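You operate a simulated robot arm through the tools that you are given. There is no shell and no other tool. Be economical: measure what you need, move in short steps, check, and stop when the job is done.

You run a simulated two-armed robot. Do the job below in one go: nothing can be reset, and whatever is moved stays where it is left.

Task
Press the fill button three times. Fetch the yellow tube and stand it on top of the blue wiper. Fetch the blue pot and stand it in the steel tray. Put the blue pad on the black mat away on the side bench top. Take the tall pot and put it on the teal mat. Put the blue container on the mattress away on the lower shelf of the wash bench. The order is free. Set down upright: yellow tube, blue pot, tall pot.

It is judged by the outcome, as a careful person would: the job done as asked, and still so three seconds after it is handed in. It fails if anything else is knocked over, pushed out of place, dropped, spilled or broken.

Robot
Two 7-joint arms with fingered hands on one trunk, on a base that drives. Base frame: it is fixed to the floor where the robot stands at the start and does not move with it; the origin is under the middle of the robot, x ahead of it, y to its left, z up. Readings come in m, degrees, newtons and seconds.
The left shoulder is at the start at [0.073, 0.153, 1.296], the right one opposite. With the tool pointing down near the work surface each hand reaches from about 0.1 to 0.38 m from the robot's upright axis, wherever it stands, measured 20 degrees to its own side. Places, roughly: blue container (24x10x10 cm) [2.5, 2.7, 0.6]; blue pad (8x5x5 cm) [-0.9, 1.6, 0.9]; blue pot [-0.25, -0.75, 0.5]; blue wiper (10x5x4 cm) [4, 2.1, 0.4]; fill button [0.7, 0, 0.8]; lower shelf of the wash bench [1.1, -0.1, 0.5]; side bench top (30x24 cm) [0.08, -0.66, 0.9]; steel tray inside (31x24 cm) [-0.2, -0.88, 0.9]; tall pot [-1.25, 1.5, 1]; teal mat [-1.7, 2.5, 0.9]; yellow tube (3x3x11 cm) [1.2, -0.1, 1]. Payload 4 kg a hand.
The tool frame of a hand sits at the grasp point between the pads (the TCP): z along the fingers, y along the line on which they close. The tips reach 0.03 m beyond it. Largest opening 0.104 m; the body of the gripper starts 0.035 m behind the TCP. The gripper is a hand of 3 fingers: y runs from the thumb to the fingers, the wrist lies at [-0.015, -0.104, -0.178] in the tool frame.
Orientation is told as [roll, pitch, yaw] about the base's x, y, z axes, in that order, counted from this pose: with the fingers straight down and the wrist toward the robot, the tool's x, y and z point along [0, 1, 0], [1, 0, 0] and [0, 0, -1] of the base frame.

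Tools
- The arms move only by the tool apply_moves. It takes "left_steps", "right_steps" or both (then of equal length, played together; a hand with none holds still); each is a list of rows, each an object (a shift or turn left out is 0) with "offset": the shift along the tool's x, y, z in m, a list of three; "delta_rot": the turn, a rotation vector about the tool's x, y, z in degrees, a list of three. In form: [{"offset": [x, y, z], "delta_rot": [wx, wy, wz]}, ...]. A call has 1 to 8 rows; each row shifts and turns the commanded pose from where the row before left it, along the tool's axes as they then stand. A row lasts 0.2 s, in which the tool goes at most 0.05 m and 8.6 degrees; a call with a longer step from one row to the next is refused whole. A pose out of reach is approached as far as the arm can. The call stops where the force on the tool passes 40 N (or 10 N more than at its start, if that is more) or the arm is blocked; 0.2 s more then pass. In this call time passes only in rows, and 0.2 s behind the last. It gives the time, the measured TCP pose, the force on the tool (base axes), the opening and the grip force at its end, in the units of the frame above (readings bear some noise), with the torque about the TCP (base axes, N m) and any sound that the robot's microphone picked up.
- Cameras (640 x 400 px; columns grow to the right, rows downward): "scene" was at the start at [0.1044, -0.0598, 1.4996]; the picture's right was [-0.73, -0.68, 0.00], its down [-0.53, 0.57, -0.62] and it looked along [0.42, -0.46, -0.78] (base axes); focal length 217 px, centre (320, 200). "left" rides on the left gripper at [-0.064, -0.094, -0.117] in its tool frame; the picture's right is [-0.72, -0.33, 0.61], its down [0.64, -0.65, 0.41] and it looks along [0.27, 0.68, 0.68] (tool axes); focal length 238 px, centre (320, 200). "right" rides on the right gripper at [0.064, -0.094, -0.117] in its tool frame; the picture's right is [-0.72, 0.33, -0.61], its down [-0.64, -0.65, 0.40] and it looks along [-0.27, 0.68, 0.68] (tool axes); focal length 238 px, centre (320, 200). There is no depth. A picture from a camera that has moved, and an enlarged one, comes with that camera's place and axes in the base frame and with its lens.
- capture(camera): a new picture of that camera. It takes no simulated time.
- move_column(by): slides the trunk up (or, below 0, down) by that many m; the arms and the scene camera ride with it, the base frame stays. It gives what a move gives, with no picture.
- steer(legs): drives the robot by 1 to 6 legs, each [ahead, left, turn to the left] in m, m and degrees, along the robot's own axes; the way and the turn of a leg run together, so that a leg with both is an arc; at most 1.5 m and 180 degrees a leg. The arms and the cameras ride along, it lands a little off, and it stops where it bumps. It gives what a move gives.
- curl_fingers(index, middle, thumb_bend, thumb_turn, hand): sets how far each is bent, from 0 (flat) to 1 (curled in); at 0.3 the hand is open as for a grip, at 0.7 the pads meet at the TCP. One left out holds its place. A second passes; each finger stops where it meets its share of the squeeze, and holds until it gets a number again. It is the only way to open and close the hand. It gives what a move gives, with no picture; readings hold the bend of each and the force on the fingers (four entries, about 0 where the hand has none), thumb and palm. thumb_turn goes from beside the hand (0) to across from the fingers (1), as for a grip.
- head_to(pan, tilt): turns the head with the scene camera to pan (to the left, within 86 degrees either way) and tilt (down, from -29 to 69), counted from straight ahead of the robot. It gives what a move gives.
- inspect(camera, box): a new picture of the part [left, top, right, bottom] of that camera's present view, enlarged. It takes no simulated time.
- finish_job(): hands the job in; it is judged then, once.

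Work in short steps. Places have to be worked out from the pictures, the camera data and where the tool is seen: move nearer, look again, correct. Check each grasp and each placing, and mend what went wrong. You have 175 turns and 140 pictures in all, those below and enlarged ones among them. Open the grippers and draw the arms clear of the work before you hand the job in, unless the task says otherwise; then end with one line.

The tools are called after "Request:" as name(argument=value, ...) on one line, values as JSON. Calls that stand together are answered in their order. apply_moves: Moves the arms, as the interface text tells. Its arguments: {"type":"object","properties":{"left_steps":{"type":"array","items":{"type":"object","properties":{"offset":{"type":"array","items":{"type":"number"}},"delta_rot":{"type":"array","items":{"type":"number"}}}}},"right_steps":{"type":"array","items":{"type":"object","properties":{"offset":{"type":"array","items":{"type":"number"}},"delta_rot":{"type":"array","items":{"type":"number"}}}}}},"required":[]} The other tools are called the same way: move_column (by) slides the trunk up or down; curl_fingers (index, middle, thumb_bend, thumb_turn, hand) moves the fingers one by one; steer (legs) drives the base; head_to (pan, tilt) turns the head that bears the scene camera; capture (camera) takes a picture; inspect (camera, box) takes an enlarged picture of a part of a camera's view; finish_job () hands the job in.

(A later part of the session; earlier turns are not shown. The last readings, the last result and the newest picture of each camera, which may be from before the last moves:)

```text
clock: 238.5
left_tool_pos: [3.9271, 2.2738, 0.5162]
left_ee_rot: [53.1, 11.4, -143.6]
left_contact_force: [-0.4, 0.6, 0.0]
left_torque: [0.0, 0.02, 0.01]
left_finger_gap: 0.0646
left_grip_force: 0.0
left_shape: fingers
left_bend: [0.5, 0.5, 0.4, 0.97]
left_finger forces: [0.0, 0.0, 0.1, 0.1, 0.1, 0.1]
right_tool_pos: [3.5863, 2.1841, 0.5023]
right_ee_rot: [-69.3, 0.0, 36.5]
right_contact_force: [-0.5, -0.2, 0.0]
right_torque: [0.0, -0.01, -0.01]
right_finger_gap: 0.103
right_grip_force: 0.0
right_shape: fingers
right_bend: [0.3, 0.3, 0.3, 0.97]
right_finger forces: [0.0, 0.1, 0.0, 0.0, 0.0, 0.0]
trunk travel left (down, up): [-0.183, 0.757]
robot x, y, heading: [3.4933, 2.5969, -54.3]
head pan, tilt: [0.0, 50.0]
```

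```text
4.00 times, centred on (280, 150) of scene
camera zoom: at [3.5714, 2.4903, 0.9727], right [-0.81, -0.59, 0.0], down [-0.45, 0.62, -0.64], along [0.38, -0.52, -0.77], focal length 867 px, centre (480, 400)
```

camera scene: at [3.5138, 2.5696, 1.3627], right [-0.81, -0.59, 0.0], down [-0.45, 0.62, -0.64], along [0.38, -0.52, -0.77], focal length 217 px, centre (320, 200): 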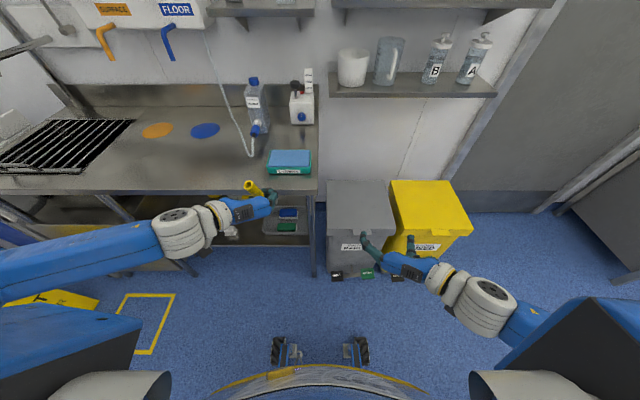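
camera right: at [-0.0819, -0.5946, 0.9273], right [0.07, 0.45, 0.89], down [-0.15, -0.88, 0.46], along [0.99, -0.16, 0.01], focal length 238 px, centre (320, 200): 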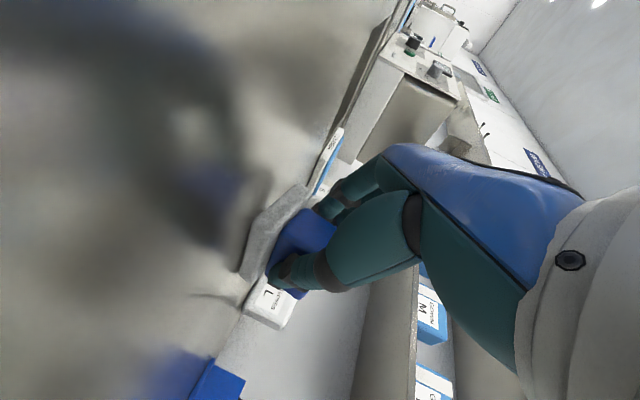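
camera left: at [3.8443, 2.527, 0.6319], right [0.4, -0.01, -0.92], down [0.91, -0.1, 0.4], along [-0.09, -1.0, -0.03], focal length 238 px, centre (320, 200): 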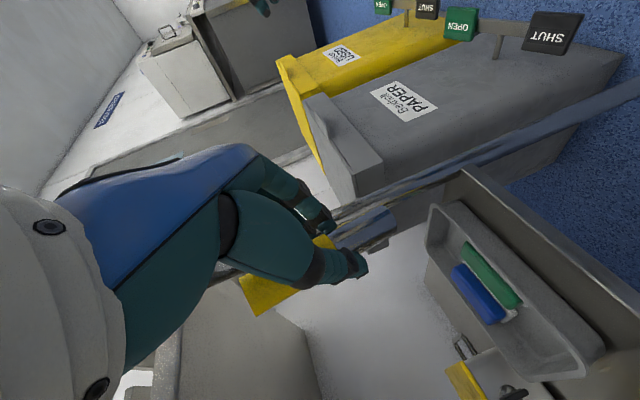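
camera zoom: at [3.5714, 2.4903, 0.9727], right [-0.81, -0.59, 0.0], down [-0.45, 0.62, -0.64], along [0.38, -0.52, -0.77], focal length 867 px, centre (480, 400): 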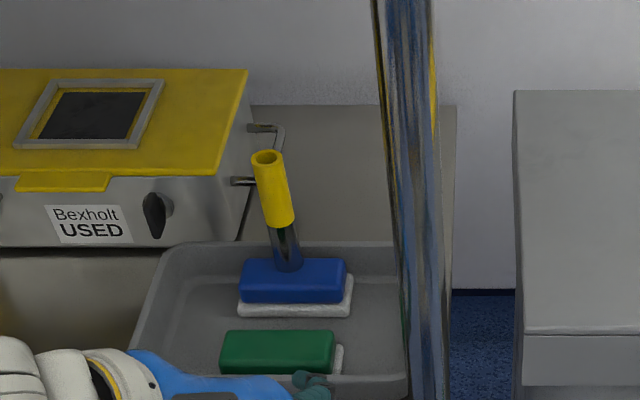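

The yellow tube stands on the blue wiper. Draw the left hand further out, back up slightly, raise the trunk, and go to the bed for the blue container.

Request:
apply_moves(left_steps=[{"offset": [-0.0241, 0, -0.032]}, {"offset": [-0.0241, 0, -0.032]}])

Request:
steer(legs=[[-0.08, 0, 0]])

Request:
move_column(by=0.4)

Request:
steer(legs=[[0, 0, 90], [-0.55, 0.0, 0]])

Request:
head_to(pan=60, tilt=40)

Request:
capture(camera="scene")

```text
clock: 239.1
left_tool_pos: [3.8699, 2.3242, 0.5201]
left_ee_rot: [54.1, 11.2, -144.8]
left_contact_force: [0.7, -0.2, 1.2]
left_torque: [0.03, 0.01, 0.02]
left_finger_gap: 0.0649
left_grip_force: 0.0
left_shape: fingers
left_bend: [0.5, 0.5, 0.4, 0.97]
left_finger forces: [0.1, 0.1, 0.0, 0.0, 0.0, 0.0]
left hand out of reach, approached as far as the arm can: row 2
right_tool_pos: [3.587, 2.1823, 0.5004]
right_ee_rot: [-69.4, 0.1, 36.4]
right_contact_force: [-0.1, 0.3, 0.3]
right_torque: [-0.02, 0.01, 0.01]
right_finger_gap: 0.1029
right_grip_force: 0.0
right_shape: fingers
right_bend: [0.3, 0.3, 0.3, 0.97]
right_finger forces: [0.0, 0.1, 0.0, 0.0, 0.0, 0.1]
trunk travel left (down, up): [-0.183, 0.757]
robot x, y, heading: [3.4986, 2.5949, -54.1]
head pan, tilt: [0.0, 50.0]
```

```text
clock: 240.2
left_tool_pos: [3.8225, 2.3871, 0.5202]
left_ee_rot: [54.1, 11.2, -144.8]
left_contact_force: [0.1, 0.1, 0.8]
left_torque: [0.01, 0.0, -0.02]
left_finger_gap: 0.0648
left_grip_force: 0.1
left_shape: fingers
left_bend: [0.5, 0.5, 0.4, 0.97]
left_finger forces: [0.0, 0.0, 0.0, 0.1, 0.0, 0.0]
right_tool_pos: [3.5392, 2.2479, 0.5022]
right_ee_rot: [-69.4, -0.1, 36.5]
right_contact_force: [0.6, -0.2, -0.3]
right_torque: [0.0, 0.01, 0.01]
right_finger_gap: 0.1029
right_grip_force: 0.1
right_shape: fingers
right_bend: [0.3, 0.3, 0.3, 0.97]
right_finger forces: [0.0, 0.0, 0.1, 0.0, 0.1, 0.1]
trunk travel left (down, up): [-0.183, 0.757]
robot x, y, heading: [3.452, 2.6586, -54.0]
head pan, tilt: [0.0, 50.0]
```

```text
clock: 244.0
left_tool_pos: [3.8232, 2.387, 0.9183]
left_ee_rot: [54.1, 11.2, -144.8]
left_contact_force: [0.7, -0.4, -0.2]
left_torque: [-0.01, 0.02, 0.0]
left_finger_gap: 0.0648
left_grip_force: 0.1
left_shape: fingers
left_bend: [0.5, 0.5, 0.4, 0.97]
left_finger forces: [0.0, 0.1, 0.1, 0.0, 0.0, 0.0]
right_tool_pos: [3.5392, 2.246, 0.9013]
right_ee_rot: [-69.4, -0.1, 36.5]
right_contact_force: [-0.8, 0.5, -0.4]
right_torque: [0.0, -0.01, 0.02]
right_finger_gap: 0.1028
right_grip_force: 0.1
right_shape: fingers
right_bend: [0.3, 0.3, 0.3, 0.97]
right_finger forces: [0.0, 0.0, 0.0, 0.0, 0.0, 0.0]
trunk travel left (down, up): [-0.583, 0.357]
robot x, y, heading: [3.4516, 2.6618, -53.8]
head pan, tilt: [0.0, 50.0]
```

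```text
clock: 247.5
left_tool_pos: [3.8173, 2.9565, 0.9282]
left_ee_rot: [55.5, 10.8, -68.6]
left_contact_force: [0.4, 0.6, 0.4]
left_torque: [-0.01, 0.02, -0.01]
left_finger_gap: 0.0649
left_grip_force: 0.1
left_shape: fingers
left_bend: [0.5, 0.5, 0.4, 0.98]
left_finger forces: [0.0, 0.0, 0.1, 0.0, 0.1, 0.0]
right_tool_pos: [3.8783, 2.6524, 0.8987]
right_ee_rot: [-68.9, -0.1, 113.0]
right_contact_force: [0.5, -0.1, 0.6]
right_torque: [0.02, -0.03, -0.02]
right_finger_gap: 0.1029
right_grip_force: 0.0
right_shape: fingers
right_bend: [0.3, 0.3, 0.3, 0.97]
right_finger forces: [0.0, 0.0, 0.0, 0.0, 0.0, 0.0]
trunk travel left (down, up): [-0.583, 0.357]
robot x, y, heading: [3.4539, 2.6603, 22.5]
head pan, tilt: [0.0, 50.0]
stopped in leg 1: the robot was blocked; the commanded pose is now the measured one
```

```text
clock: 248.8
left_tool_pos: [3.8175, 2.958, 0.9263]
left_ee_rot: [55.3, 11.0, -68.6]
left_contact_force: [1.2, -0.8, 0.1]
left_torque: [0.01, 0.01, 0.0]
left_finger_gap: 0.0651
left_grip_force: 0.1
left_shape: fingers
left_bend: [0.5, 0.5, 0.4, 0.98]
left_finger forces: [0.0, 0.0, 0.0, 0.1, 0.0, 0.0]
right_tool_pos: [3.8797, 2.653, 0.8968]
right_ee_rot: [-68.7, -0.2, 113.0]
right_contact_force: [0.6, -0.3, -0.6]
right_torque: [0.0, 0.02, -0.01]
right_finger_gap: 0.1029
right_grip_force: 0.1
right_shape: fingers
right_bend: [0.3, 0.3, 0.3, 0.97]
right_finger forces: [0.1, 0.0, 0.0, 0.1, 0.0, 0.1]
trunk travel left (down, up): [-0.583, 0.357]
robot x, y, heading: [3.4501, 2.657, 22.4]
head pan, tilt: [60.0, 40.0]
```

```text
32 pictures are left
camera scene: at [3.5328, 2.7662, 1.3854], right [0.99, -0.13, -0.02], down [-0.1, -0.64, -0.76], along [0.09, 0.76, -0.65], focal length 217 px, centre (320, 200)
```

scene: 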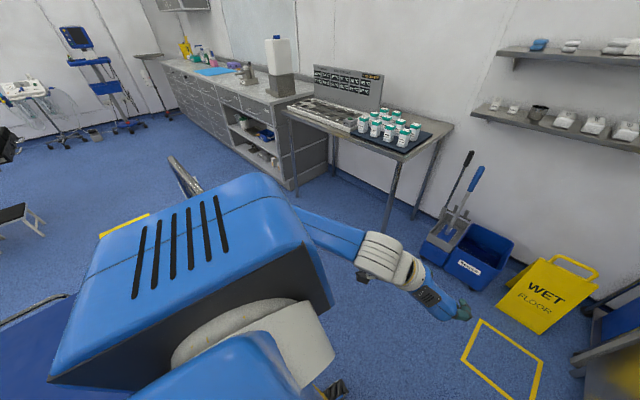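

Turning was blocked, likely the left elbow against the bed's head rail. Turn back 20°, raise the trunk well above the rails, then turn again.

Request:
steer(legs=[[0, 0, -20], [0.06, 0, 0]])

Request:
move_column(by=0.33)

Request:
steer(legs=[[0, 0, 32]])

Request:
head_to(pan=86, tilt=50)

Request:
capture(camera="scene")

```text
clock: 250.8
left_tool_pos: [3.938, 2.8232, 0.9318]
left_ee_rot: [55.9, 10.8, -88.0]
left_contact_force: [-0.3, 0.9, -0.2]
left_torque: [-0.01, 0.01, -0.02]
left_finger_gap: 0.0648
left_grip_force: 0.0
left_shape: fingers
left_bend: [0.5, 0.5, 0.4, 0.98]
left_finger forces: [0.0, 0.0, 0.0, 0.0, 0.0, 0.0]
right_tool_pos: [3.8964, 2.514, 0.9046]
right_ee_rot: [-69.7, 0.0, 93.4]
right_contact_force: [-0.1, -0.3, -0.3]
right_torque: [-0.02, -0.01, -0.02]
right_finger_gap: 0.1029
right_grip_force: 0.1
right_shape: fingers
right_bend: [0.3, 0.3, 0.3, 0.97]
right_finger forces: [0.1, 0.0, 0.1, 0.0, 0.0, 0.0]
trunk travel left (down, up): [-0.583, 0.357]
robot x, y, heading: [3.5046, 2.6648, 2.9]
head pan, tilt: [60.0, 40.0]
```

```text
clock: 254.0
left_tool_pos: [3.9417, 2.8237, 1.2607]
left_ee_rot: [55.7, 10.8, -88.0]
left_contact_force: [0.0, 0.3, -0.7]
left_torque: [-0.02, -0.01, 0.01]
left_finger_gap: 0.0649
left_grip_force: 0.0
left_shape: fingers
left_bend: [0.5, 0.5, 0.4, 0.98]
left_finger forces: [0.0, 0.1, 0.0, 0.1, 0.0, 0.0]
right_tool_pos: [3.8997, 2.5142, 1.2321]
right_ee_rot: [-69.5, 0.0, 93.4]
right_contact_force: [-0.1, -1.6, -0.5]
right_torque: [-0.01, 0.01, -0.02]
right_finger_gap: 0.103
right_grip_force: 0.0
right_shape: fingers
right_bend: [0.3, 0.3, 0.3, 0.97]
right_finger forces: [0.0, 0.0, 0.0, 0.1, 0.0, 0.0]
trunk travel left (down, up): [-0.913, 0.027]
robot x, y, heading: [3.5072, 2.6589, 2.7]
head pan, tilt: [60.0, 40.0]
```

```text
clock: 256.0
left_tool_pos: [3.7939, 3.0272, 1.2591]
left_ee_rot: [55.8, 10.9, -56.2]
left_contact_force: [-0.6, -0.3, -0.2]
left_torque: [-0.01, -0.01, -0.02]
left_finger_gap: 0.0648
left_grip_force: 0.1
left_shape: fingers
left_bend: [0.5, 0.5, 0.4, 0.98]
left_finger forces: [0.0, 0.1, 0.1, 0.1, 0.0, 0.1]
right_tool_pos: [3.9205, 2.7419, 1.2334]
right_ee_rot: [-69.5, -0.1, 125.1]
right_contact_force: [0.2, 0.2, 0.0]
right_torque: [-0.01, -0.03, -0.01]
right_finger_gap: 0.1027
right_grip_force: 0.0
right_shape: fingers
right_bend: [0.3, 0.3, 0.3, 0.97]
right_finger forces: [0.0, 0.0, 0.0, 0.0, 0.0, 0.0]
trunk travel left (down, up): [-0.913, 0.027]
robot x, y, heading: [3.5088, 2.6596, 34.6]
head pan, tilt: [60.0, 40.0]
```

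```text
clock: 256.9
left_tool_pos: [3.7939, 3.0282, 1.2593]
left_ee_rot: [55.6, 10.9, -56.3]
left_contact_force: [-0.1, 0.3, 0.0]
left_torque: [-0.03, 0.03, 0.02]
left_finger_gap: 0.0653
left_grip_force: 0.1
left_shape: fingers
left_bend: [0.5, 0.5, 0.4, 0.98]
left_finger forces: [0.0, 0.0, 0.0, 0.1, 0.0, 0.0]
right_tool_pos: [3.9195, 2.7421, 1.2324]
right_ee_rot: [-69.5, -0.1, 125.0]
right_contact_force: [1.0, -0.4, 0.4]
right_torque: [0.0, -0.01, -0.02]
right_finger_gap: 0.1029
right_grip_force: 0.1
right_shape: fingers
right_bend: [0.3, 0.3, 0.3, 0.97]
right_finger forces: [0.1, 0.0, 0.1, 0.0, 0.0, 0.0]
trunk travel left (down, up): [-0.913, 0.027]
robot x, y, heading: [3.5048, 2.6645, 34.6]
head pan, tilt: [85.9, 50.0]
```

```text
31 pictures are left
camera scene: at [3.5113, 2.7571, 1.7028], right [0.86, 0.51, 0.0], down [0.39, -0.66, -0.64], along [-0.33, 0.55, -0.77], focal length 217 px, centre (320, 200)
```

scene: 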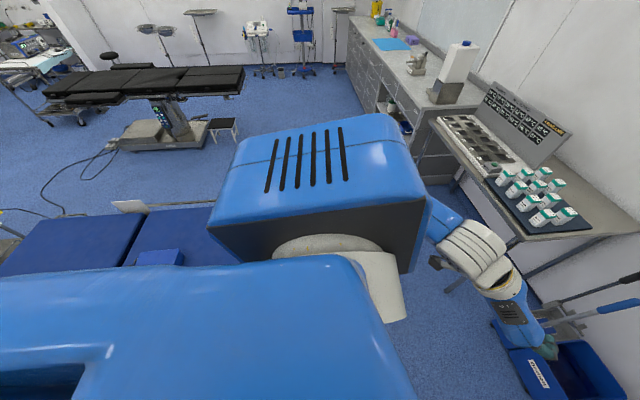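

The bed and container look undisturbed. Reverse 0.73 m along the bed, then turn left 90° to face the container and look down.

Request:
steer(legs=[[-0.73, -0.05, 0], [0, 0, 91]])

Request:
head_to(pan=0, tilt=55)

Request:
capture(camera="scene")

```text
clock: 264.7
left_tool_pos: [2.5769, 2.4925, 1.2598]
left_ee_rot: [55.8, 10.9, 34.5]
left_contact_force: [-0.3, 0.1, 0.2]
left_torque: [0.0, 0.03, -0.04]
left_finger_gap: 0.0647
left_grip_force: 0.0
left_shape: fingers
left_bend: [0.5, 0.5, 0.4, 0.98]
left_finger forces: [0.0, 0.0, 0.0, 0.0, 0.0, 0.0]
right_tool_pos: [2.8586, 2.6245, 1.2322]
right_ee_rot: [-69.6, 0.0, -143.9]
right_contact_force: [0.9, -0.8, 0.4]
right_torque: [0.01, 0.01, -0.01]
right_finger_gap: 0.1029
right_grip_force: 0.1
right_shape: fingers
right_bend: [0.3, 0.3, 0.3, 0.97]
right_finger forces: [0.1, 0.1, 0.1, 0.1, 0.1, 0.0]
trunk travel left (down, up): [-0.913, 0.027]
robot x, y, heading: [2.9485, 2.2131, 125.4]
head pan, tilt: [85.9, 50.0]
```

```text
clock: 266.3
left_tool_pos: [2.5752, 2.4933, 1.2607]
left_ee_rot: [55.6, 10.9, 34.5]
left_contact_force: [0.1, 0.3, 0.4]
left_torque: [-0.01, -0.04, -0.01]
left_finger_gap: 0.0648
left_grip_force: 0.0
left_shape: fingers
left_bend: [0.5, 0.5, 0.4, 0.98]
left_finger forces: [0.0, 0.0, 0.0, 0.0, 0.0, 0.0]
right_tool_pos: [2.8592, 2.6238, 1.2334]
right_ee_rot: [-69.5, 0.0, -144.0]
right_contact_force: [-0.3, 0.7, 0.8]
right_torque: [0.01, -0.01, -0.01]
right_finger_gap: 0.1028
right_grip_force: 0.1
right_shape: fingers
right_bend: [0.3, 0.3, 0.3, 0.97]
right_finger forces: [0.0, 0.1, 0.0, 0.1, 0.1, 0.0]
trunk travel left (down, up): [-0.913, 0.027]
robot x, y, heading: [2.9408, 2.214, 125.6]
head pan, tilt: [0.0, 55.0]
```

```text
30 pictures are left
camera scene: at [2.8722, 2.3131, 1.6962], right [0.81, 0.58, 0.0], down [0.48, -0.67, -0.57], along [-0.33, 0.47, -0.82], focal length 217 px, centre (320, 200)
```

scene: 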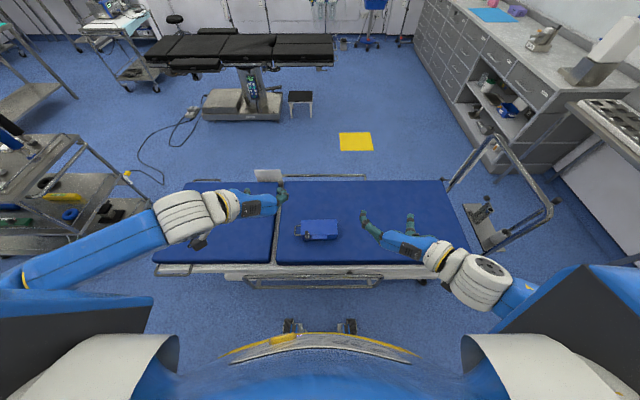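

Request:
inspect(camera="scene", box=[270, 190, 390, 270])

```text
5.00 times, centred on (330, 230) of scene
camera zoom: at [2.8722, 2.3131, 1.6962], right [0.81, 0.58, 0.0], down [0.48, -0.67, -0.57], along [-0.33, 0.47, -0.82], focal length 1083 px, centre (270, 50)
```

zoom: 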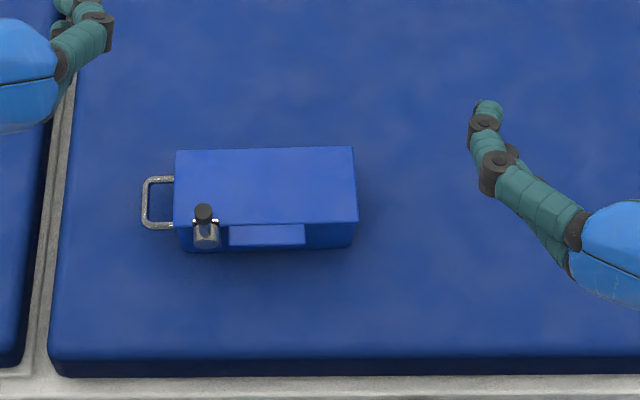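

The container is a box (~19×9×9 cm plus a wire handle) lying across my front at ~[2.56,2.75]. I'll grip it from above across its width with the left hand: first move the hand forward, then rotate it to point straight down.

Request:
apply_moves(left_steps=[{"offset": [0.0241, 0, 0.032]}, {"offset": [0.0241, 0, 0.032]}, {"offset": [0.0241, 0, 0.032]}, {"offset": [0.0241, 0, 0.032]}])

Request:
apply_moves(left_steps=[{"delta_rot": [2.57, -3.85, -6.77]}, {"delta_rot": [2.57, -3.85, -6.77]}, {"delta_rot": [2.57, -3.85, -6.77]}, {"delta_rot": [2.57, -3.85, -6.77]}, {"delta_rot": [2.57, -3.85, -6.77]}, {"delta_rot": [2.57, -3.85, -6.77]}, {"delta_rot": [2.57, -3.85, -6.77]}])

Request:
apply_moves(left_steps=[{"delta_rot": [2.57, -3.85, -6.77]}, {"delta_rot": [2.57, -3.85, -6.77]}, {"delta_rot": [2.57, -3.85, -6.77]}, {"delta_rot": [2.57, -3.85, -6.77]}, {"delta_rot": [2.57, -3.85, -6.77]}, {"delta_rot": [2.57, -3.85, -6.77]}])

Request:
curl_fingers(hand="left", index=0.1, middle=0.1, thumb_bend=0.1)

```text
clock: 267.3
left_tool_pos: [2.486, 2.6264, 1.2668]
left_ee_rot: [55.6, 10.9, 34.5]
left_contact_force: [0.1, 0.1, 0.6]
left_torque: [-0.01, 0.0, 0.0]
left_finger_gap: 0.0649
left_grip_force: 0.0
left_shape: fingers
left_bend: [0.5, 0.5, 0.4, 0.98]
left_finger forces: [0.0, 0.0, 0.0, 0.1, 0.0, 0.0]
right_tool_pos: [2.8605, 2.6239, 1.2329]
right_ee_rot: [-69.6, 0.0, -144.0]
right_contact_force: [-0.1, -0.5, 0.0]
right_torque: [-0.01, 0.02, 0.0]
right_finger_gap: 0.1029
right_grip_force: 0.0
right_shape: fingers
right_bend: [0.3, 0.3, 0.3, 0.97]
right_finger forces: [0.1, 0.1, 0.0, 0.1, 0.0, 0.1]
trunk travel left (down, up): [-0.913, 0.027]
robot x, y, heading: [2.9471, 2.213, 125.5]
head pan, tilt: [0.0, 55.0]
```

```text
clock: 268.9
left_tool_pos: [2.4866, 2.6255, 1.2668]
left_ee_rot: [27.9, -8.2, 81.2]
left_contact_force: [-0.2, 0.3, 1.5]
left_torque: [0.02, 0.01, 0.03]
left_finger_gap: 0.0648
left_grip_force: 0.2
left_shape: fingers
left_bend: [0.5, 0.5, 0.4, 0.98]
left_finger forces: [0.1, 0.0, 0.1, 0.1, 0.1, 0.0]
right_tool_pos: [2.8606, 2.6243, 1.2321]
right_ee_rot: [-69.5, -0.1, -143.9]
right_contact_force: [-0.8, -0.1, -0.3]
right_torque: [-0.01, 0.0, 0.0]
right_finger_gap: 0.1031
right_grip_force: 0.1
right_shape: fingers
right_bend: [0.3, 0.3, 0.3, 0.97]
right_finger forces: [0.0, 0.0, 0.1, 0.0, 0.0, 0.1]
trunk travel left (down, up): [-0.913, 0.027]
robot x, y, heading: [2.9454, 2.212, 125.2]
head pan, tilt: [0.0, 55.0]
```

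```text
clock: 270.3
left_tool_pos: [2.4859, 2.6257, 1.2663]
left_ee_rot: [-0.6, -2.5, 124.2]
left_contact_force: [-0.3, 0.6, 0.3]
left_torque: [0.01, -0.02, -0.04]
left_finger_gap: 0.065
left_grip_force: 0.0
left_shape: fingers
left_bend: [0.5, 0.5, 0.4, 0.98]
left_finger forces: [0.1, 0.0, 0.1, 0.0, 0.0, 0.0]
right_tool_pos: [2.8599, 2.6249, 1.2324]
right_ee_rot: [-69.6, -0.2, -144.0]
right_contact_force: [0.1, -0.4, -0.3]
right_torque: [0.01, 0.01, 0.03]
right_finger_gap: 0.1029
right_grip_force: 0.2
right_shape: fingers
right_bend: [0.3, 0.3, 0.3, 0.97]
right_finger forces: [0.1, 0.0, 0.0, 0.0, 0.0, 0.1]
trunk travel left (down, up): [-0.913, 0.027]
robot x, y, heading: [2.9452, 2.2095, 125.7]
head pan, tilt: [0.0, 55.0]
```

```text
clock: 271.3
left_tool_pos: [2.4877, 2.6257, 1.2679]
left_ee_rot: [-0.4, -2.7, 124.2]
left_contact_force: [-0.1, -0.4, -0.8]
left_torque: [0.02, -0.03, 0.03]
left_finger_gap: 0.1458
left_grip_force: 0.0
left_shape: fingers
left_bend: [0.1, 0.1, 0.1, 0.98]
left_finger forces: [0.1, 0.0, 0.0, 0.0, 0.0, 0.0]
right_tool_pos: [2.8609, 2.6241, 1.2323]
right_ee_rot: [-69.4, -0.2, -144.0]
right_contact_force: [0.3, 0.9, 0.1]
right_torque: [0.02, 0.0, -0.01]
right_finger_gap: 0.1032
right_grip_force: 0.0
right_shape: fingers
right_bend: [0.3, 0.3, 0.3, 0.97]
right_finger forces: [0.0, 0.1, 0.0, 0.0, 0.0, 0.0]
trunk travel left (down, up): [-0.913, 0.027]
robot x, y, heading: [2.9459, 2.2147, 125.3]
head pan, tilt: [0.0, 55.0]
```

The hand points straight down and opens to 14.6 cm. Drive 6 cm ahead and 13 cm right to bring it over the box, then look.

Request:
steer(legs=[[0.055, -0.13, 0]])

Request:
apply_moves(left_steps=[{"delta_rot": [2.5, 0, 1.5]}])

Request:
capture(camera="left")

Request:
inspect(camera="scene", box=[220, 170, 380, 290])

```text
clock: 272.6
left_tool_pos: [2.5363, 2.7234, 1.2648]
left_ee_rot: [-1.9, -2.8, 124.4]
left_contact_force: [0.5, -0.3, -1.0]
left_torque: [-0.02, 0.02, 0.02]
left_finger_gap: 0.1459
left_grip_force: 0.0
left_shape: fingers
left_bend: [0.1, 0.1, 0.1, 0.98]
left_finger forces: [0.0, 0.1, 0.1, 0.0, 0.1, 0.0]
right_tool_pos: [2.9103, 2.7229, 1.2385]
right_ee_rot: [-69.6, 1.2, -143.7]
right_contact_force: [-0.4, -0.2, 1.4]
right_torque: [-0.01, -0.06, 0.0]
right_finger_gap: 0.1029
right_grip_force: 0.0
right_shape: fingers
right_bend: [0.3, 0.3, 0.3, 0.97]
right_finger forces: [0.0, 0.0, 0.0, 0.0, 0.0, 0.0]
trunk travel left (down, up): [-0.913, 0.027]
robot x, y, heading: [3.0182, 2.3315, 125.7]
head pan, tilt: [0.0, 55.0]
```

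```text
clock: 273.0
left_tool_pos: [2.5762, 2.7563, 1.2685]
left_ee_rot: [0.4, -0.1, 122.7]
left_contact_force: [0.1, -0.2, -0.4]
left_torque: [-0.02, 0.04, 0.03]
left_finger_gap: 0.146
left_grip_force: 0.1
left_shape: fingers
left_bend: [0.1, 0.1, 0.1, 0.97]
left_finger forces: [0.0, 0.0, 0.0, 0.0, 0.0, 0.1]
right_tool_pos: [2.9483, 2.7533, 1.2307]
right_ee_rot: [-69.5, -1.0, -143.8]
right_contact_force: [-0.7, -0.2, -0.5]
right_torque: [0.03, 0.01, 0.0]
right_finger_gap: 0.1028
right_grip_force: 0.1
right_shape: fingers
right_bend: [0.3, 0.3, 0.3, 0.97]
right_finger forces: [0.1, 0.0, 0.0, 0.0, 0.0, 0.0]
trunk travel left (down, up): [-0.913, 0.027]
robot x, y, heading: [3.0218, 2.3322, 125.6]
head pan, tilt: [0.0, 55.0]
```

```text
28 pictures are left
camera left: at [2.6814, 2.7102, 1.3867], right [0.78, 0.11, -0.62], down [-0.19, -0.9, -0.4], along [-0.6, 0.43, -0.68], focal length 238 px, centre (320, 200)
```

left: 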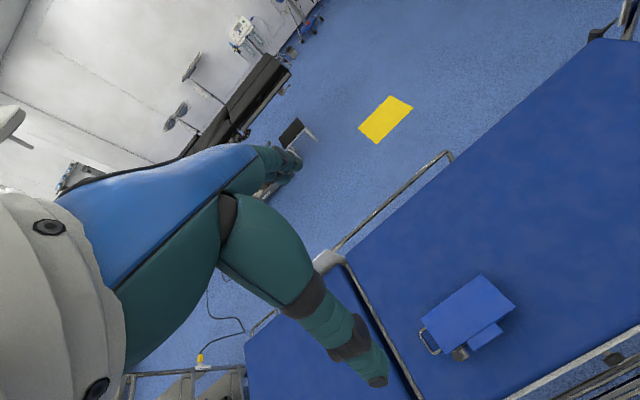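

```text
3.33 times, centred on (300, 230) of scene
camera zoom: at [2.9649, 2.4496, 1.6957], right [0.81, 0.58, -0.02], down [0.47, -0.67, -0.57], along [-0.34, 0.46, -0.82], focal length 722 px, centre (387, 100)
```

zoom: 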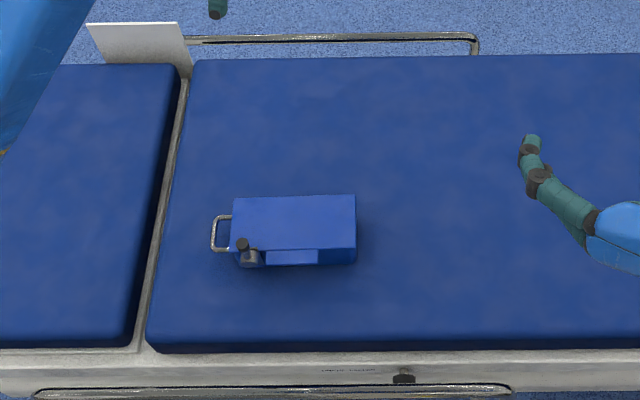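

Box top centre ≈[2.57,2.75], top z≈0.70: the hand is right above it. Correct the yaw 4°, raise the right hand out of the way, and lower the trunk 0.4 m.

Request:
apply_moves(left_steps=[{"offset": [0.008, 0, 0], "delta_rot": [0, 0, -4.3]}, {}, {}, {}, {}], right_steps=[{"offset": [-0.0418, 0, -0.0167]}, {"offset": [-0.0418, 0, -0.0167]}, {"offset": [-0.0418, 0, -0.0167]}, {"offset": [-0.0418, 0, -0.0167]}, {"offset": [-0.0418, 0, -0.0167]}])

Request:
move_column(by=-0.4)

Request:
capture(camera="left")

Request:
inspect(camera="scene", box=[220, 120, 420, 290])

```text
clock: 274.2
left_tool_pos: [2.5535, 2.7383, 1.268]
left_ee_rot: [-0.4, -0.2, 127.2]
left_contact_force: [0.0, 0.4, 0.7]
left_torque: [0.0, 0.01, -0.01]
left_finger_gap: 0.1457
left_grip_force: 0.1
left_shape: fingers
left_bend: [0.1, 0.1, 0.1, 0.98]
left_finger forces: [0.0, 0.0, 0.1, 0.0, 0.1, 0.0]
right_tool_pos: [2.9333, 2.7414, 1.2342]
right_ee_rot: [-69.7, -0.3, -143.8]
right_contact_force: [0.5, 0.3, -0.7]
right_torque: [-0.02, 0.0, -0.02]
right_finger_gap: 0.103
right_grip_force: 0.0
right_shape: fingers
right_bend: [0.3, 0.3, 0.3, 0.97]
right_finger forces: [0.1, 0.0, 0.0, 0.0, 0.1, 0.0]
right hand out of reach, approached as far as the arm can: row 1, 2, 3, 4, 5
trunk travel left (down, up): [-0.913, 0.027]
robot x, y, heading: [3.021, 2.3354, 125.7]
head pan, tilt: [0.0, 55.0]
```

```text
clock: 278.0
left_tool_pos: [2.5528, 2.7374, 0.867]
left_ee_rot: [-0.5, -0.1, 127.1]
left_contact_force: [-0.1, -0.2, 1.3]
left_torque: [0.01, -0.02, -0.02]
left_finger_gap: 0.1459
left_grip_force: 0.1
left_shape: fingers
left_bend: [0.1, 0.1, 0.1, 0.98]
left_finger forces: [0.0, 0.1, 0.0, 0.0, 0.0, 0.0]
right_tool_pos: [2.9313, 2.7397, 0.835]
right_ee_rot: [-69.6, -0.1, -143.7]
right_contact_force: [1.0, 0.0, -0.1]
right_torque: [0.02, 0.0, -0.02]
right_finger_gap: 0.1028
right_grip_force: 0.0
right_shape: fingers
right_bend: [0.3, 0.3, 0.3, 0.97]
right_finger forces: [0.1, 0.0, 0.0, 0.0, 0.0, 0.0]
trunk travel left (down, up): [-0.513, 0.427]
robot x, y, heading: [3.0198, 2.3297, 125.4]
head pan, tilt: [0.0, 55.0]
```

```text
26 pictures are left
camera left: at [2.6603, 2.6994, 0.9861], right [0.77, 0.18, -0.61], down [-0.11, -0.9, -0.41], along [-0.62, 0.39, -0.68], focal length 238 px, centre (320, 200)
```

left: 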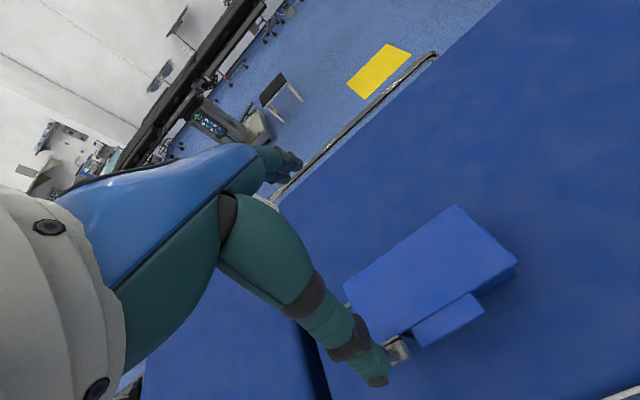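

```text
2.35 times, centred on (320, 205) of scene
camera zoom: at [2.9457, 2.4323, 1.2961], right [0.81, 0.58, 0.0], down [0.48, -0.67, -0.57], along [-0.33, 0.46, -0.82], focal length 510 px, centre (320, 188)
```

zoom: 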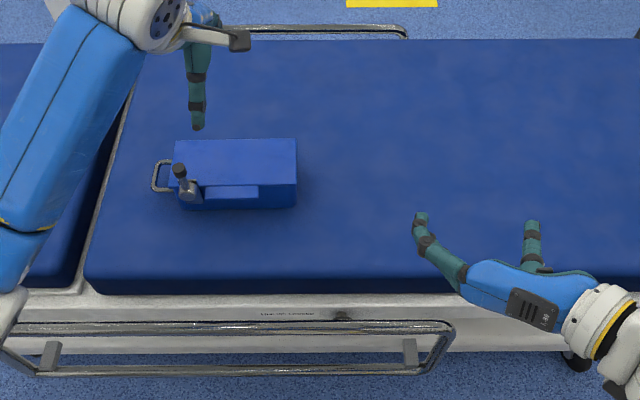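

Box centre is ~2 cm right of the hand and a label pocket protrudes on the near side; shift 1.7 cm right, 1.2 cm back. Lower the trunk 0.1 m, then the arm 6 cm, and look.

Request:
apply_moves(left_steps=[{"offset": [-0.017, -0.012, 0]}])

Request:
move_column(by=-0.1)

Request:
capture(camera="left")

Request:
inspect(camera="scene", box=[220, 100, 420, 270])

```text
clock: 278.4
left_tool_pos: [2.572, 2.738, 0.8677]
left_ee_rot: [-0.4, -0.2, 127.3]
left_contact_force: [0.2, 0.0, 1.2]
left_torque: [-0.01, 0.02, -0.04]
left_finger_gap: 0.1457
left_grip_force: 0.0
left_shape: fingers
left_bend: [0.1, 0.1, 0.1, 0.98]
left_finger forces: [0.0, 0.1, 0.0, 0.0, 0.0, 0.0]
right_tool_pos: [2.9329, 2.7407, 0.8344]
right_ee_rot: [-69.7, -0.3, -143.6]
right_contact_force: [0.5, 0.5, 0.4]
right_torque: [0.0, 0.0, 0.03]
right_finger_gap: 0.1028
right_grip_force: 0.0
right_shape: fingers
right_bend: [0.3, 0.3, 0.3, 0.97]
right_finger forces: [0.0, 0.0, 0.1, 0.1, 0.0, 0.1]
trunk travel left (down, up): [-0.513, 0.427]
robot x, y, heading: [3.0178, 2.3334, 125.6]
head pan, tilt: [0.0, 55.0]
```

```text
clock: 279.8
left_tool_pos: [2.574, 2.739, 0.7681]
left_ee_rot: [-0.4, -0.2, 127.1]
left_contact_force: [0.1, -0.3, 0.3]
left_torque: [-0.01, 0.04, 0.0]
left_finger_gap: 0.1457
left_grip_force: 0.0
left_shape: fingers
left_bend: [0.1, 0.1, 0.1, 0.98]
left_finger forces: [0.0, 0.0, 0.0, 0.0, 0.0, 0.1]
right_tool_pos: [2.9315, 2.7399, 0.7343]
right_ee_rot: [-69.6, -0.2, -143.7]
right_contact_force: [-0.2, 0.1, 0.8]
right_torque: [0.0, 0.01, 0.0]
right_finger_gap: 0.1028
right_grip_force: 0.0
right_shape: fingers
right_bend: [0.3, 0.3, 0.3, 0.97]
right_finger forces: [0.0, 0.0, 0.1, 0.1, 0.0, 0.0]
trunk travel left (down, up): [-0.413, 0.527]
robot x, y, heading: [3.0175, 2.3321, 125.5]
head pan, tilt: [0.0, 55.0]
```

```text
24 pictures are left
camera left: at [2.6809, 2.7002, 0.8866], right [0.77, 0.18, -0.61], down [-0.11, -0.9, -0.41], along [-0.62, 0.39, -0.68], focal length 238 px, centre (320, 200)
```

left: 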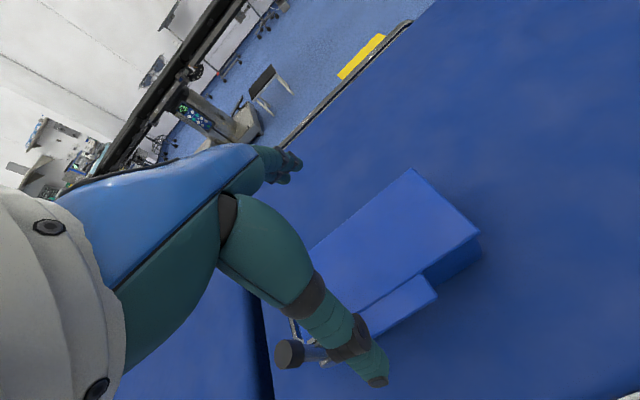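

```text
2.35 times, centred on (320, 185) of scene
camera zoom: at [2.9459, 2.432, 1.1962], right [0.81, 0.58, 0.0], down [0.48, -0.67, -0.57], along [-0.33, 0.46, -0.82], focal length 510 px, centre (320, 235)
```

zoom: 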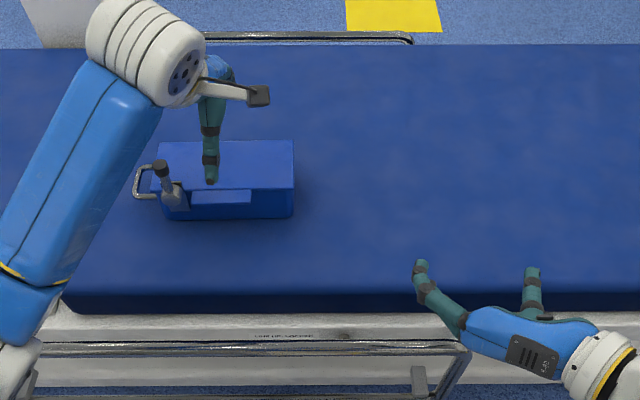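

Recomputed from its right corners, the box centre is ≈[2.56,2.74]; the hand is within 1 cm. Lower 5 cm by trunk and 4 cm by arm, watching the force.

Request:
move_column(by=-0.05)

Request:
apply_moves(left_steps=[{"offset": [0.005, 0, 0.015]}, {"offset": [0, 0, 0.015]}, {"offset": [0, 0, 0.01]}])

Request:
capture(camera="left")

```text
clock: 280.7
left_tool_pos: [2.5727, 2.7387, 0.7174]
left_ee_rot: [-0.5, -0.2, 127.2]
left_contact_force: [-0.2, 0.6, -0.1]
left_torque: [-0.01, 0.0, 0.0]
left_finger_gap: 0.1458
left_grip_force: 0.1
left_shape: fingers
left_bend: [0.1, 0.1, 0.1, 0.98]
left_finger forces: [0.0, 0.0, 0.0, 0.1, 0.1, 0.0]
right_tool_pos: [2.9315, 2.7412, 0.6848]
right_ee_rot: [-69.8, -0.2, -143.6]
right_contact_force: [1.0, -0.1, 0.4]
right_torque: [0.02, 0.01, 0.0]
right_finger_gap: 0.1029
right_grip_force: 0.0
right_shape: fingers
right_bend: [0.3, 0.3, 0.3, 0.97]
right_finger forces: [0.0, 0.0, 0.1, 0.0, 0.0, 0.0]
trunk travel left (down, up): [-0.363, 0.577]
robot x, y, heading: [3.0152, 2.3342, 125.9]
head pan, tilt: [0.0, 55.0]
```

```text
clock: 281.5
left_tool_pos: [2.5691, 2.7369, 0.6765]
left_ee_rot: [-0.4, -0.1, 127.2]
left_contact_force: [1.0, 0.6, 0.1]
left_torque: [-0.04, 0.0, 0.03]
left_finger_gap: 0.1459
left_grip_force: 0.0
left_shape: fingers
left_bend: [0.1, 0.1, 0.1, 0.98]
left_finger forces: [0.1, 0.1, 0.1, 0.1, 0.1, 0.0]
right_tool_pos: [2.9322, 2.7407, 0.6839]
right_ee_rot: [-69.6, -0.1, -143.8]
right_contact_force: [-0.3, -0.1, 0.1]
right_torque: [0.01, 0.0, -0.05]
right_finger_gap: 0.103
right_grip_force: 0.2
right_shape: fingers
right_bend: [0.3, 0.3, 0.3, 0.97]
right_finger forces: [0.0, 0.0, 0.0, 0.1, 0.0, 0.1]
trunk travel left (down, up): [-0.363, 0.577]
robot x, y, heading: [3.0165, 2.3347, 125.6]
head pan, tilt: [0.0, 55.0]
```

```text
22 pictures are left
camera left: at [2.6773, 2.6974, 0.7955], right [0.77, 0.18, -0.61], down [-0.11, -0.9, -0.41], along [-0.62, 0.39, -0.68], focal length 238 px, centre (320, 200)
```

left: 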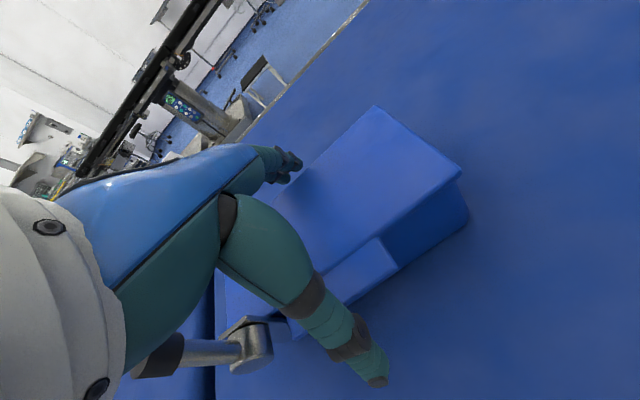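

No contacts; thumb is before the near face, fingers beyond the far edge. Go 1 cm deeper and close.

Request:
apply_moves(left_steps=[{"offset": [0, 0, 0.01]}])

Request:
curl_fingers(hand="left", index=0.6, middle=0.6, thumb_bend=0.6)

Request:
capture(camera="left")

```text
clock: 281.9
left_tool_pos: [2.5707, 2.7364, 0.6677]
left_ee_rot: [-0.6, -0.1, 127.1]
left_contact_force: [0.5, 0.5, 0.2]
left_torque: [-0.02, -0.04, 0.01]
left_finger_gap: 0.1456
left_grip_force: 0.5
left_shape: fingers
left_bend: [0.1, 0.1, 0.1, 0.98]
left_finger forces: [0.2, 0.0, 0.0, 0.0, 0.0, 0.0]
right_tool_pos: [2.9323, 2.7414, 0.6838]
right_ee_rot: [-69.6, -0.3, -143.8]
right_contact_force: [0.1, 0.4, -1.4]
right_torque: [0.01, -0.02, -0.01]
right_finger_gap: 0.103
right_grip_force: 0.1
right_shape: fingers
right_bend: [0.3, 0.3, 0.3, 0.97]
right_finger forces: [0.0, 0.1, 0.1, 0.0, 0.1, 0.1]
trunk travel left (down, up): [-0.363, 0.577]
robot x, y, heading: [3.0186, 2.3299, 125.6]
head pan, tilt: [0.0, 55.0]
```

```text
clock: 282.9
left_tool_pos: [2.5709, 2.7352, 0.6696]
left_ee_rot: [-0.5, -0.3, 127.1]
left_contact_force: [-1.2, -1.5, 17.7]
left_torque: [0.28, 0.15, -0.19]
left_finger_gap: 0.124
left_grip_force: 32.9
left_shape: fingers
left_bend: [0.15, 0.26, 0.41, 0.97]
left_finger forces: [16.0, 16.5, 0.0, 0.0, 32.0, 0.0]
right_tool_pos: [2.9323, 2.74, 0.6851]
right_ee_rot: [-69.8, -0.2, -143.8]
right_contact_force: [-0.3, -0.4, -1.4]
right_torque: [0.0, 0.01, -0.03]
right_finger_gap: 0.1028
right_grip_force: 0.1
right_shape: fingers
right_bend: [0.3, 0.3, 0.3, 0.97]
right_finger forces: [0.0, 0.0, 0.0, 0.1, 0.1, 0.0]
trunk travel left (down, up): [-0.363, 0.577]
robot x, y, heading: [3.0177, 2.3332, 125.4]
head pan, tilt: [0.0, 55.0]
```

```text
21 pictures are left
camera left: at [2.6789, 2.6967, 0.7882], right [0.77, 0.18, -0.61], down [-0.12, -0.9, -0.41], along [-0.63, 0.39, -0.68], focal length 238 px, centre (320, 200)
```

left: 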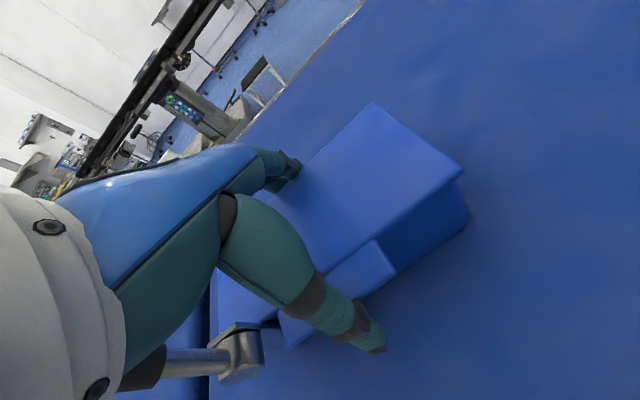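

Gripped at 33 N. Test-lift 4 cm slowly and look.

Request:
apply_moves(left_steps=[{"offset": [0, 0, -0.01]}, {"offset": [0, 0, -0.015]}, {"offset": [0, 0, -0.02]}])

Request:
inspect(camera="scene", box=[200, 100, 360, 240])

```text
clock: 283.7
left_tool_pos: [2.5686, 2.7352, 0.7108]
left_ee_rot: [-0.5, 0.0, 127.1]
left_contact_force: [0.2, -0.5, -2.3]
left_torque: [0.01, -0.08, 0.04]
left_finger_gap: 0.1216
left_grip_force: 26.9
left_shape: fingers
left_bend: [0.15, 0.24, 0.43, 0.96]
left_finger forces: [11.9, 15.1, 0.1, 0.0, 27.2, 0.0]
right_tool_pos: [2.9303, 2.7406, 0.6848]
right_ee_rot: [-69.5, -0.1, -143.8]
right_contact_force: [0.5, 0.2, -0.2]
right_torque: [0.01, 0.0, 0.02]
right_finger_gap: 0.1027
right_grip_force: 0.1
right_shape: fingers
right_bend: [0.3, 0.3, 0.3, 0.97]
right_finger forces: [0.0, 0.0, 0.0, 0.0, 0.0, 0.0]
trunk travel left (down, up): [-0.363, 0.577]
robot x, y, heading: [3.0168, 2.33, 125.5]
head pan, tilt: [0.0, 55.0]
```

```text
2.86 times, centred on (280, 170) of scene
camera zoom: at [2.9455, 2.4327, 1.1459], right [0.81, 0.58, 0.0], down [0.48, -0.67, -0.57], along [-0.33, 0.46, -0.82], focal length 619 px, centre (434, 286)
```

zoom: 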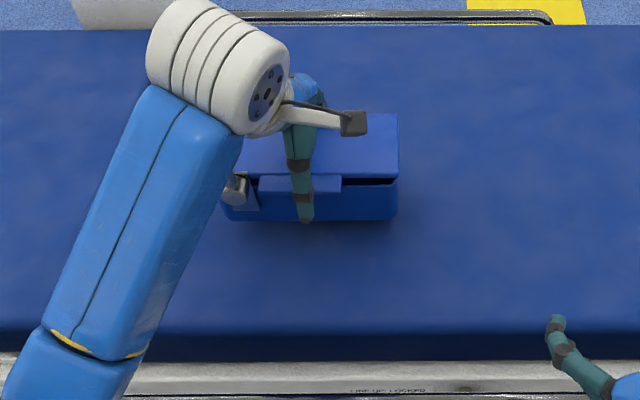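

It is up, but a dark gap shows under the lid at the right. Look closer with the left camera before deciding.

Request:
inspect(camera="left", box=[200, 80, 520, 380])

```text
1.33 times, centred on (360, 230) of left
camera zoom: at [2.6771, 2.6976, 0.8301], right [0.77, 0.18, -0.61], down [-0.11, -0.91, -0.41], along [-0.62, 0.39, -0.68], focal length 318 px, centre (267, 160)
```

zoom: 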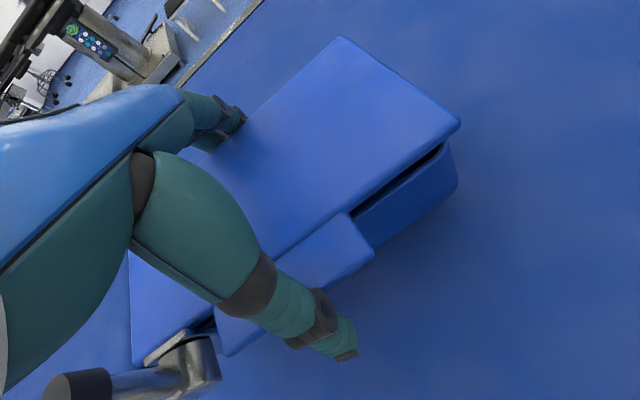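

The lid lifts ~1 cm because the grip is off-centre (thumb far in, fingers straight at the lid edge). Set it down again, open, shift 1.4 cm forward to centre the grip, and re-grip.

Request:
apply_moves(left_steps=[{"offset": [0, 0, 0.02]}, {"offset": [0, 0, 0.015]}, {"offset": [0, 0, 0.008]}])

Request:
curl_fingers(hand="left", index=0.1, middle=0.1, thumb_bend=0.1)

Request:
apply_moves(left_steps=[{"offset": [0, 0.014, 0]}, {"offset": [0, 0, 0.006]}])

Request:
curl_fingers(hand="left", index=0.7, middle=0.7, thumb_bend=0.7)

```text
clock: 284.5
left_tool_pos: [2.5706, 2.7359, 0.6722]
left_ee_rot: [-0.6, -0.5, 127.1]
left_contact_force: [-1.2, 0.0, 10.0]
left_torque: [0.44, 0.21, 0.02]
left_finger_gap: 0.122
left_grip_force: 29.3
left_shape: fingers
left_bend: [0.15, 0.26, 0.43, 0.96]
left_finger forces: [14.8, 16.1, 0.1, 0.0, 27.2, 0.0]
right_tool_pos: [2.9331, 2.7408, 0.6852]
right_ee_rot: [-69.7, -0.3, -143.7]
right_contact_force: [0.6, 0.2, -0.6]
right_torque: [0.01, 0.0, 0.0]
right_finger_gap: 0.1028
right_grip_force: 0.1
right_shape: fingers
right_bend: [0.3, 0.3, 0.3, 0.97]
right_finger forces: [0.1, 0.0, 0.0, 0.0, 0.1, 0.0]
trunk travel left (down, up): [-0.363, 0.577]
robot x, y, heading: [3.0218, 2.3306, 125.6]
head pan, tilt: [0.0, 55.0]
```

```text
clock: 285.5
left_tool_pos: [2.5698, 2.7355, 0.6696]
left_ee_rot: [-0.5, -0.2, 127.0]
left_contact_force: [-0.7, -0.1, -0.4]
left_torque: [-0.02, 0.0, -0.01]
left_finger_gap: 0.1461
left_grip_force: 0.1
left_shape: fingers
left_bend: [0.1, 0.1, 0.1, 0.97]
left_finger forces: [0.2, 0.1, 0.1, 0.0, 0.0, 0.0]
right_tool_pos: [2.9318, 2.7405, 0.6844]
right_ee_rot: [-69.6, -0.3, -143.7]
right_contact_force: [-0.5, -0.4, 0.3]
right_torque: [-0.01, 0.01, 0.01]
right_finger_gap: 0.1029
right_grip_force: 0.0
right_shape: fingers
right_bend: [0.3, 0.3, 0.3, 0.97]
right_finger forces: [0.1, 0.0, 0.0, 0.0, 0.1, 0.0]
trunk travel left (down, up): [-0.363, 0.577]
robot x, y, heading: [3.0188, 2.333, 125.5]
head pan, tilt: [0.0, 55.0]
```

```text
clock: 286.1
left_tool_pos: [2.5607, 2.7469, 0.6646]
left_ee_rot: [-0.6, -0.3, 127.1]
left_contact_force: [2.1, -2.8, 6.8]
left_torque: [-0.29, -0.21, 0.01]
left_finger_gap: 0.1472
left_grip_force: 3.3
left_shape: fingers
left_bend: [0.1, 0.1, 0.07, 0.97]
left_finger forces: [0.0, 0.0, 0.0, 0.1, 6.2, 0.1]
right_tool_pos: [2.9327, 2.7404, 0.6843]
right_ee_rot: [-69.7, -0.3, -143.7]
right_contact_force: [-0.3, -0.3, 0.0]
right_torque: [0.01, -0.01, 0.0]
right_finger_gap: 0.1027
right_grip_force: 0.0
right_shape: fingers
right_bend: [0.3, 0.3, 0.3, 0.97]
right_finger forces: [0.1, 0.0, 0.0, 0.1, 0.1, 0.0]
trunk travel left (down, up): [-0.363, 0.577]
robot x, y, heading: [3.0184, 2.3337, 125.4]
head pan, tilt: [0.0, 55.0]
```

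```text
clock: 287.1
left_tool_pos: [2.5621, 2.7466, 0.6657]
left_ee_rot: [-0.5, -0.4, 127.2]
left_contact_force: [-1.3, -2.6, 20.7]
left_torque: [-0.21, -0.2, -0.06]
left_finger_gap: 0.1283
left_grip_force: 35.0
left_shape: fingers
left_bend: [0.15, 0.27, 0.24, 0.97]
left_finger forces: [18.0, 14.7, 0.0, 0.0, 37.6, 0.1]
right_tool_pos: [2.9324, 2.7398, 0.6857]
right_ee_rot: [-69.7, -0.3, -143.6]
right_contact_force: [-0.1, -0.3, -0.3]
right_torque: [0.01, 0.0, -0.01]
right_finger_gap: 0.1031
right_grip_force: 0.0
right_shape: fingers
right_bend: [0.3, 0.3, 0.3, 0.97]
right_finger forces: [0.1, 0.0, 0.0, 0.0, 0.0, 0.1]
trunk travel left (down, up): [-0.363, 0.577]
robot x, y, heading: [3.0168, 2.3328, 125.6]
head pan, tilt: [0.0, 55.0]
```

Now balanced (bends 0.15–0.27, 35 N). Lift 5 cm and check the lid.

Request:
apply_moves(left_steps=[{"offset": [0, 0, -0.01]}, {"offset": [0, 0, -0.02]}, {"offset": [0, 0, -0.02]}])

Request:
inspect(camera="left", box=[200, 80, 520, 380])

```text
clock: 287.9
left_tool_pos: [2.5609, 2.746, 0.7116]
left_ee_rot: [-0.4, 0.0, 127.2]
left_contact_force: [-0.2, 0.0, -3.1]
left_torque: [0.01, -0.04, 0.01]
left_finger_gap: 0.126
left_grip_force: 26.4
left_shape: fingers
left_bend: [0.15, 0.26, 0.29, 0.96]
left_finger forces: [14.4, 11.9, 0.0, 0.0, 26.6, 0.1]
right_tool_pos: [2.9315, 2.741, 0.6846]
right_ee_rot: [-69.7, -0.1, -143.7]
right_contact_force: [-0.9, 0.2, 0.2]
right_torque: [0.0, -0.02, 0.02]
right_finger_gap: 0.103
right_grip_force: 0.1
right_shape: fingers
right_bend: [0.3, 0.3, 0.3, 0.97]
right_finger forces: [0.0, 0.1, 0.0, 0.0, 0.1, 0.1]
trunk travel left (down, up): [-0.363, 0.577]
robot x, y, heading: [3.0174, 2.3322, 125.6]
head pan, tilt: [0.0, 55.0]
```

```text
1.33 times, centred on (360, 230) of left
camera zoom: at [2.6689, 2.7083, 0.8308], right [0.77, 0.18, -0.61], down [-0.11, -0.91, -0.41], along [-0.62, 0.39, -0.68], focal length 318 px, centre (267, 160)
```

zoom: 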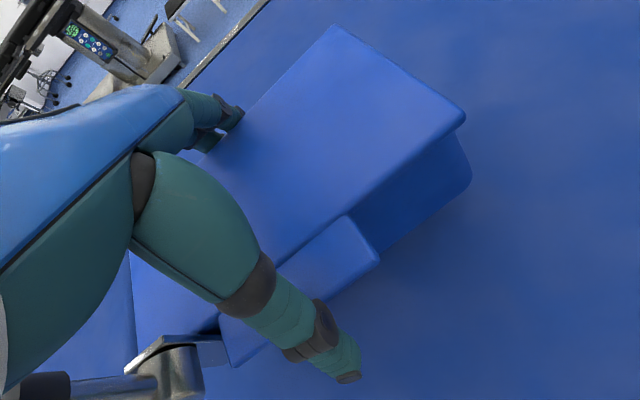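

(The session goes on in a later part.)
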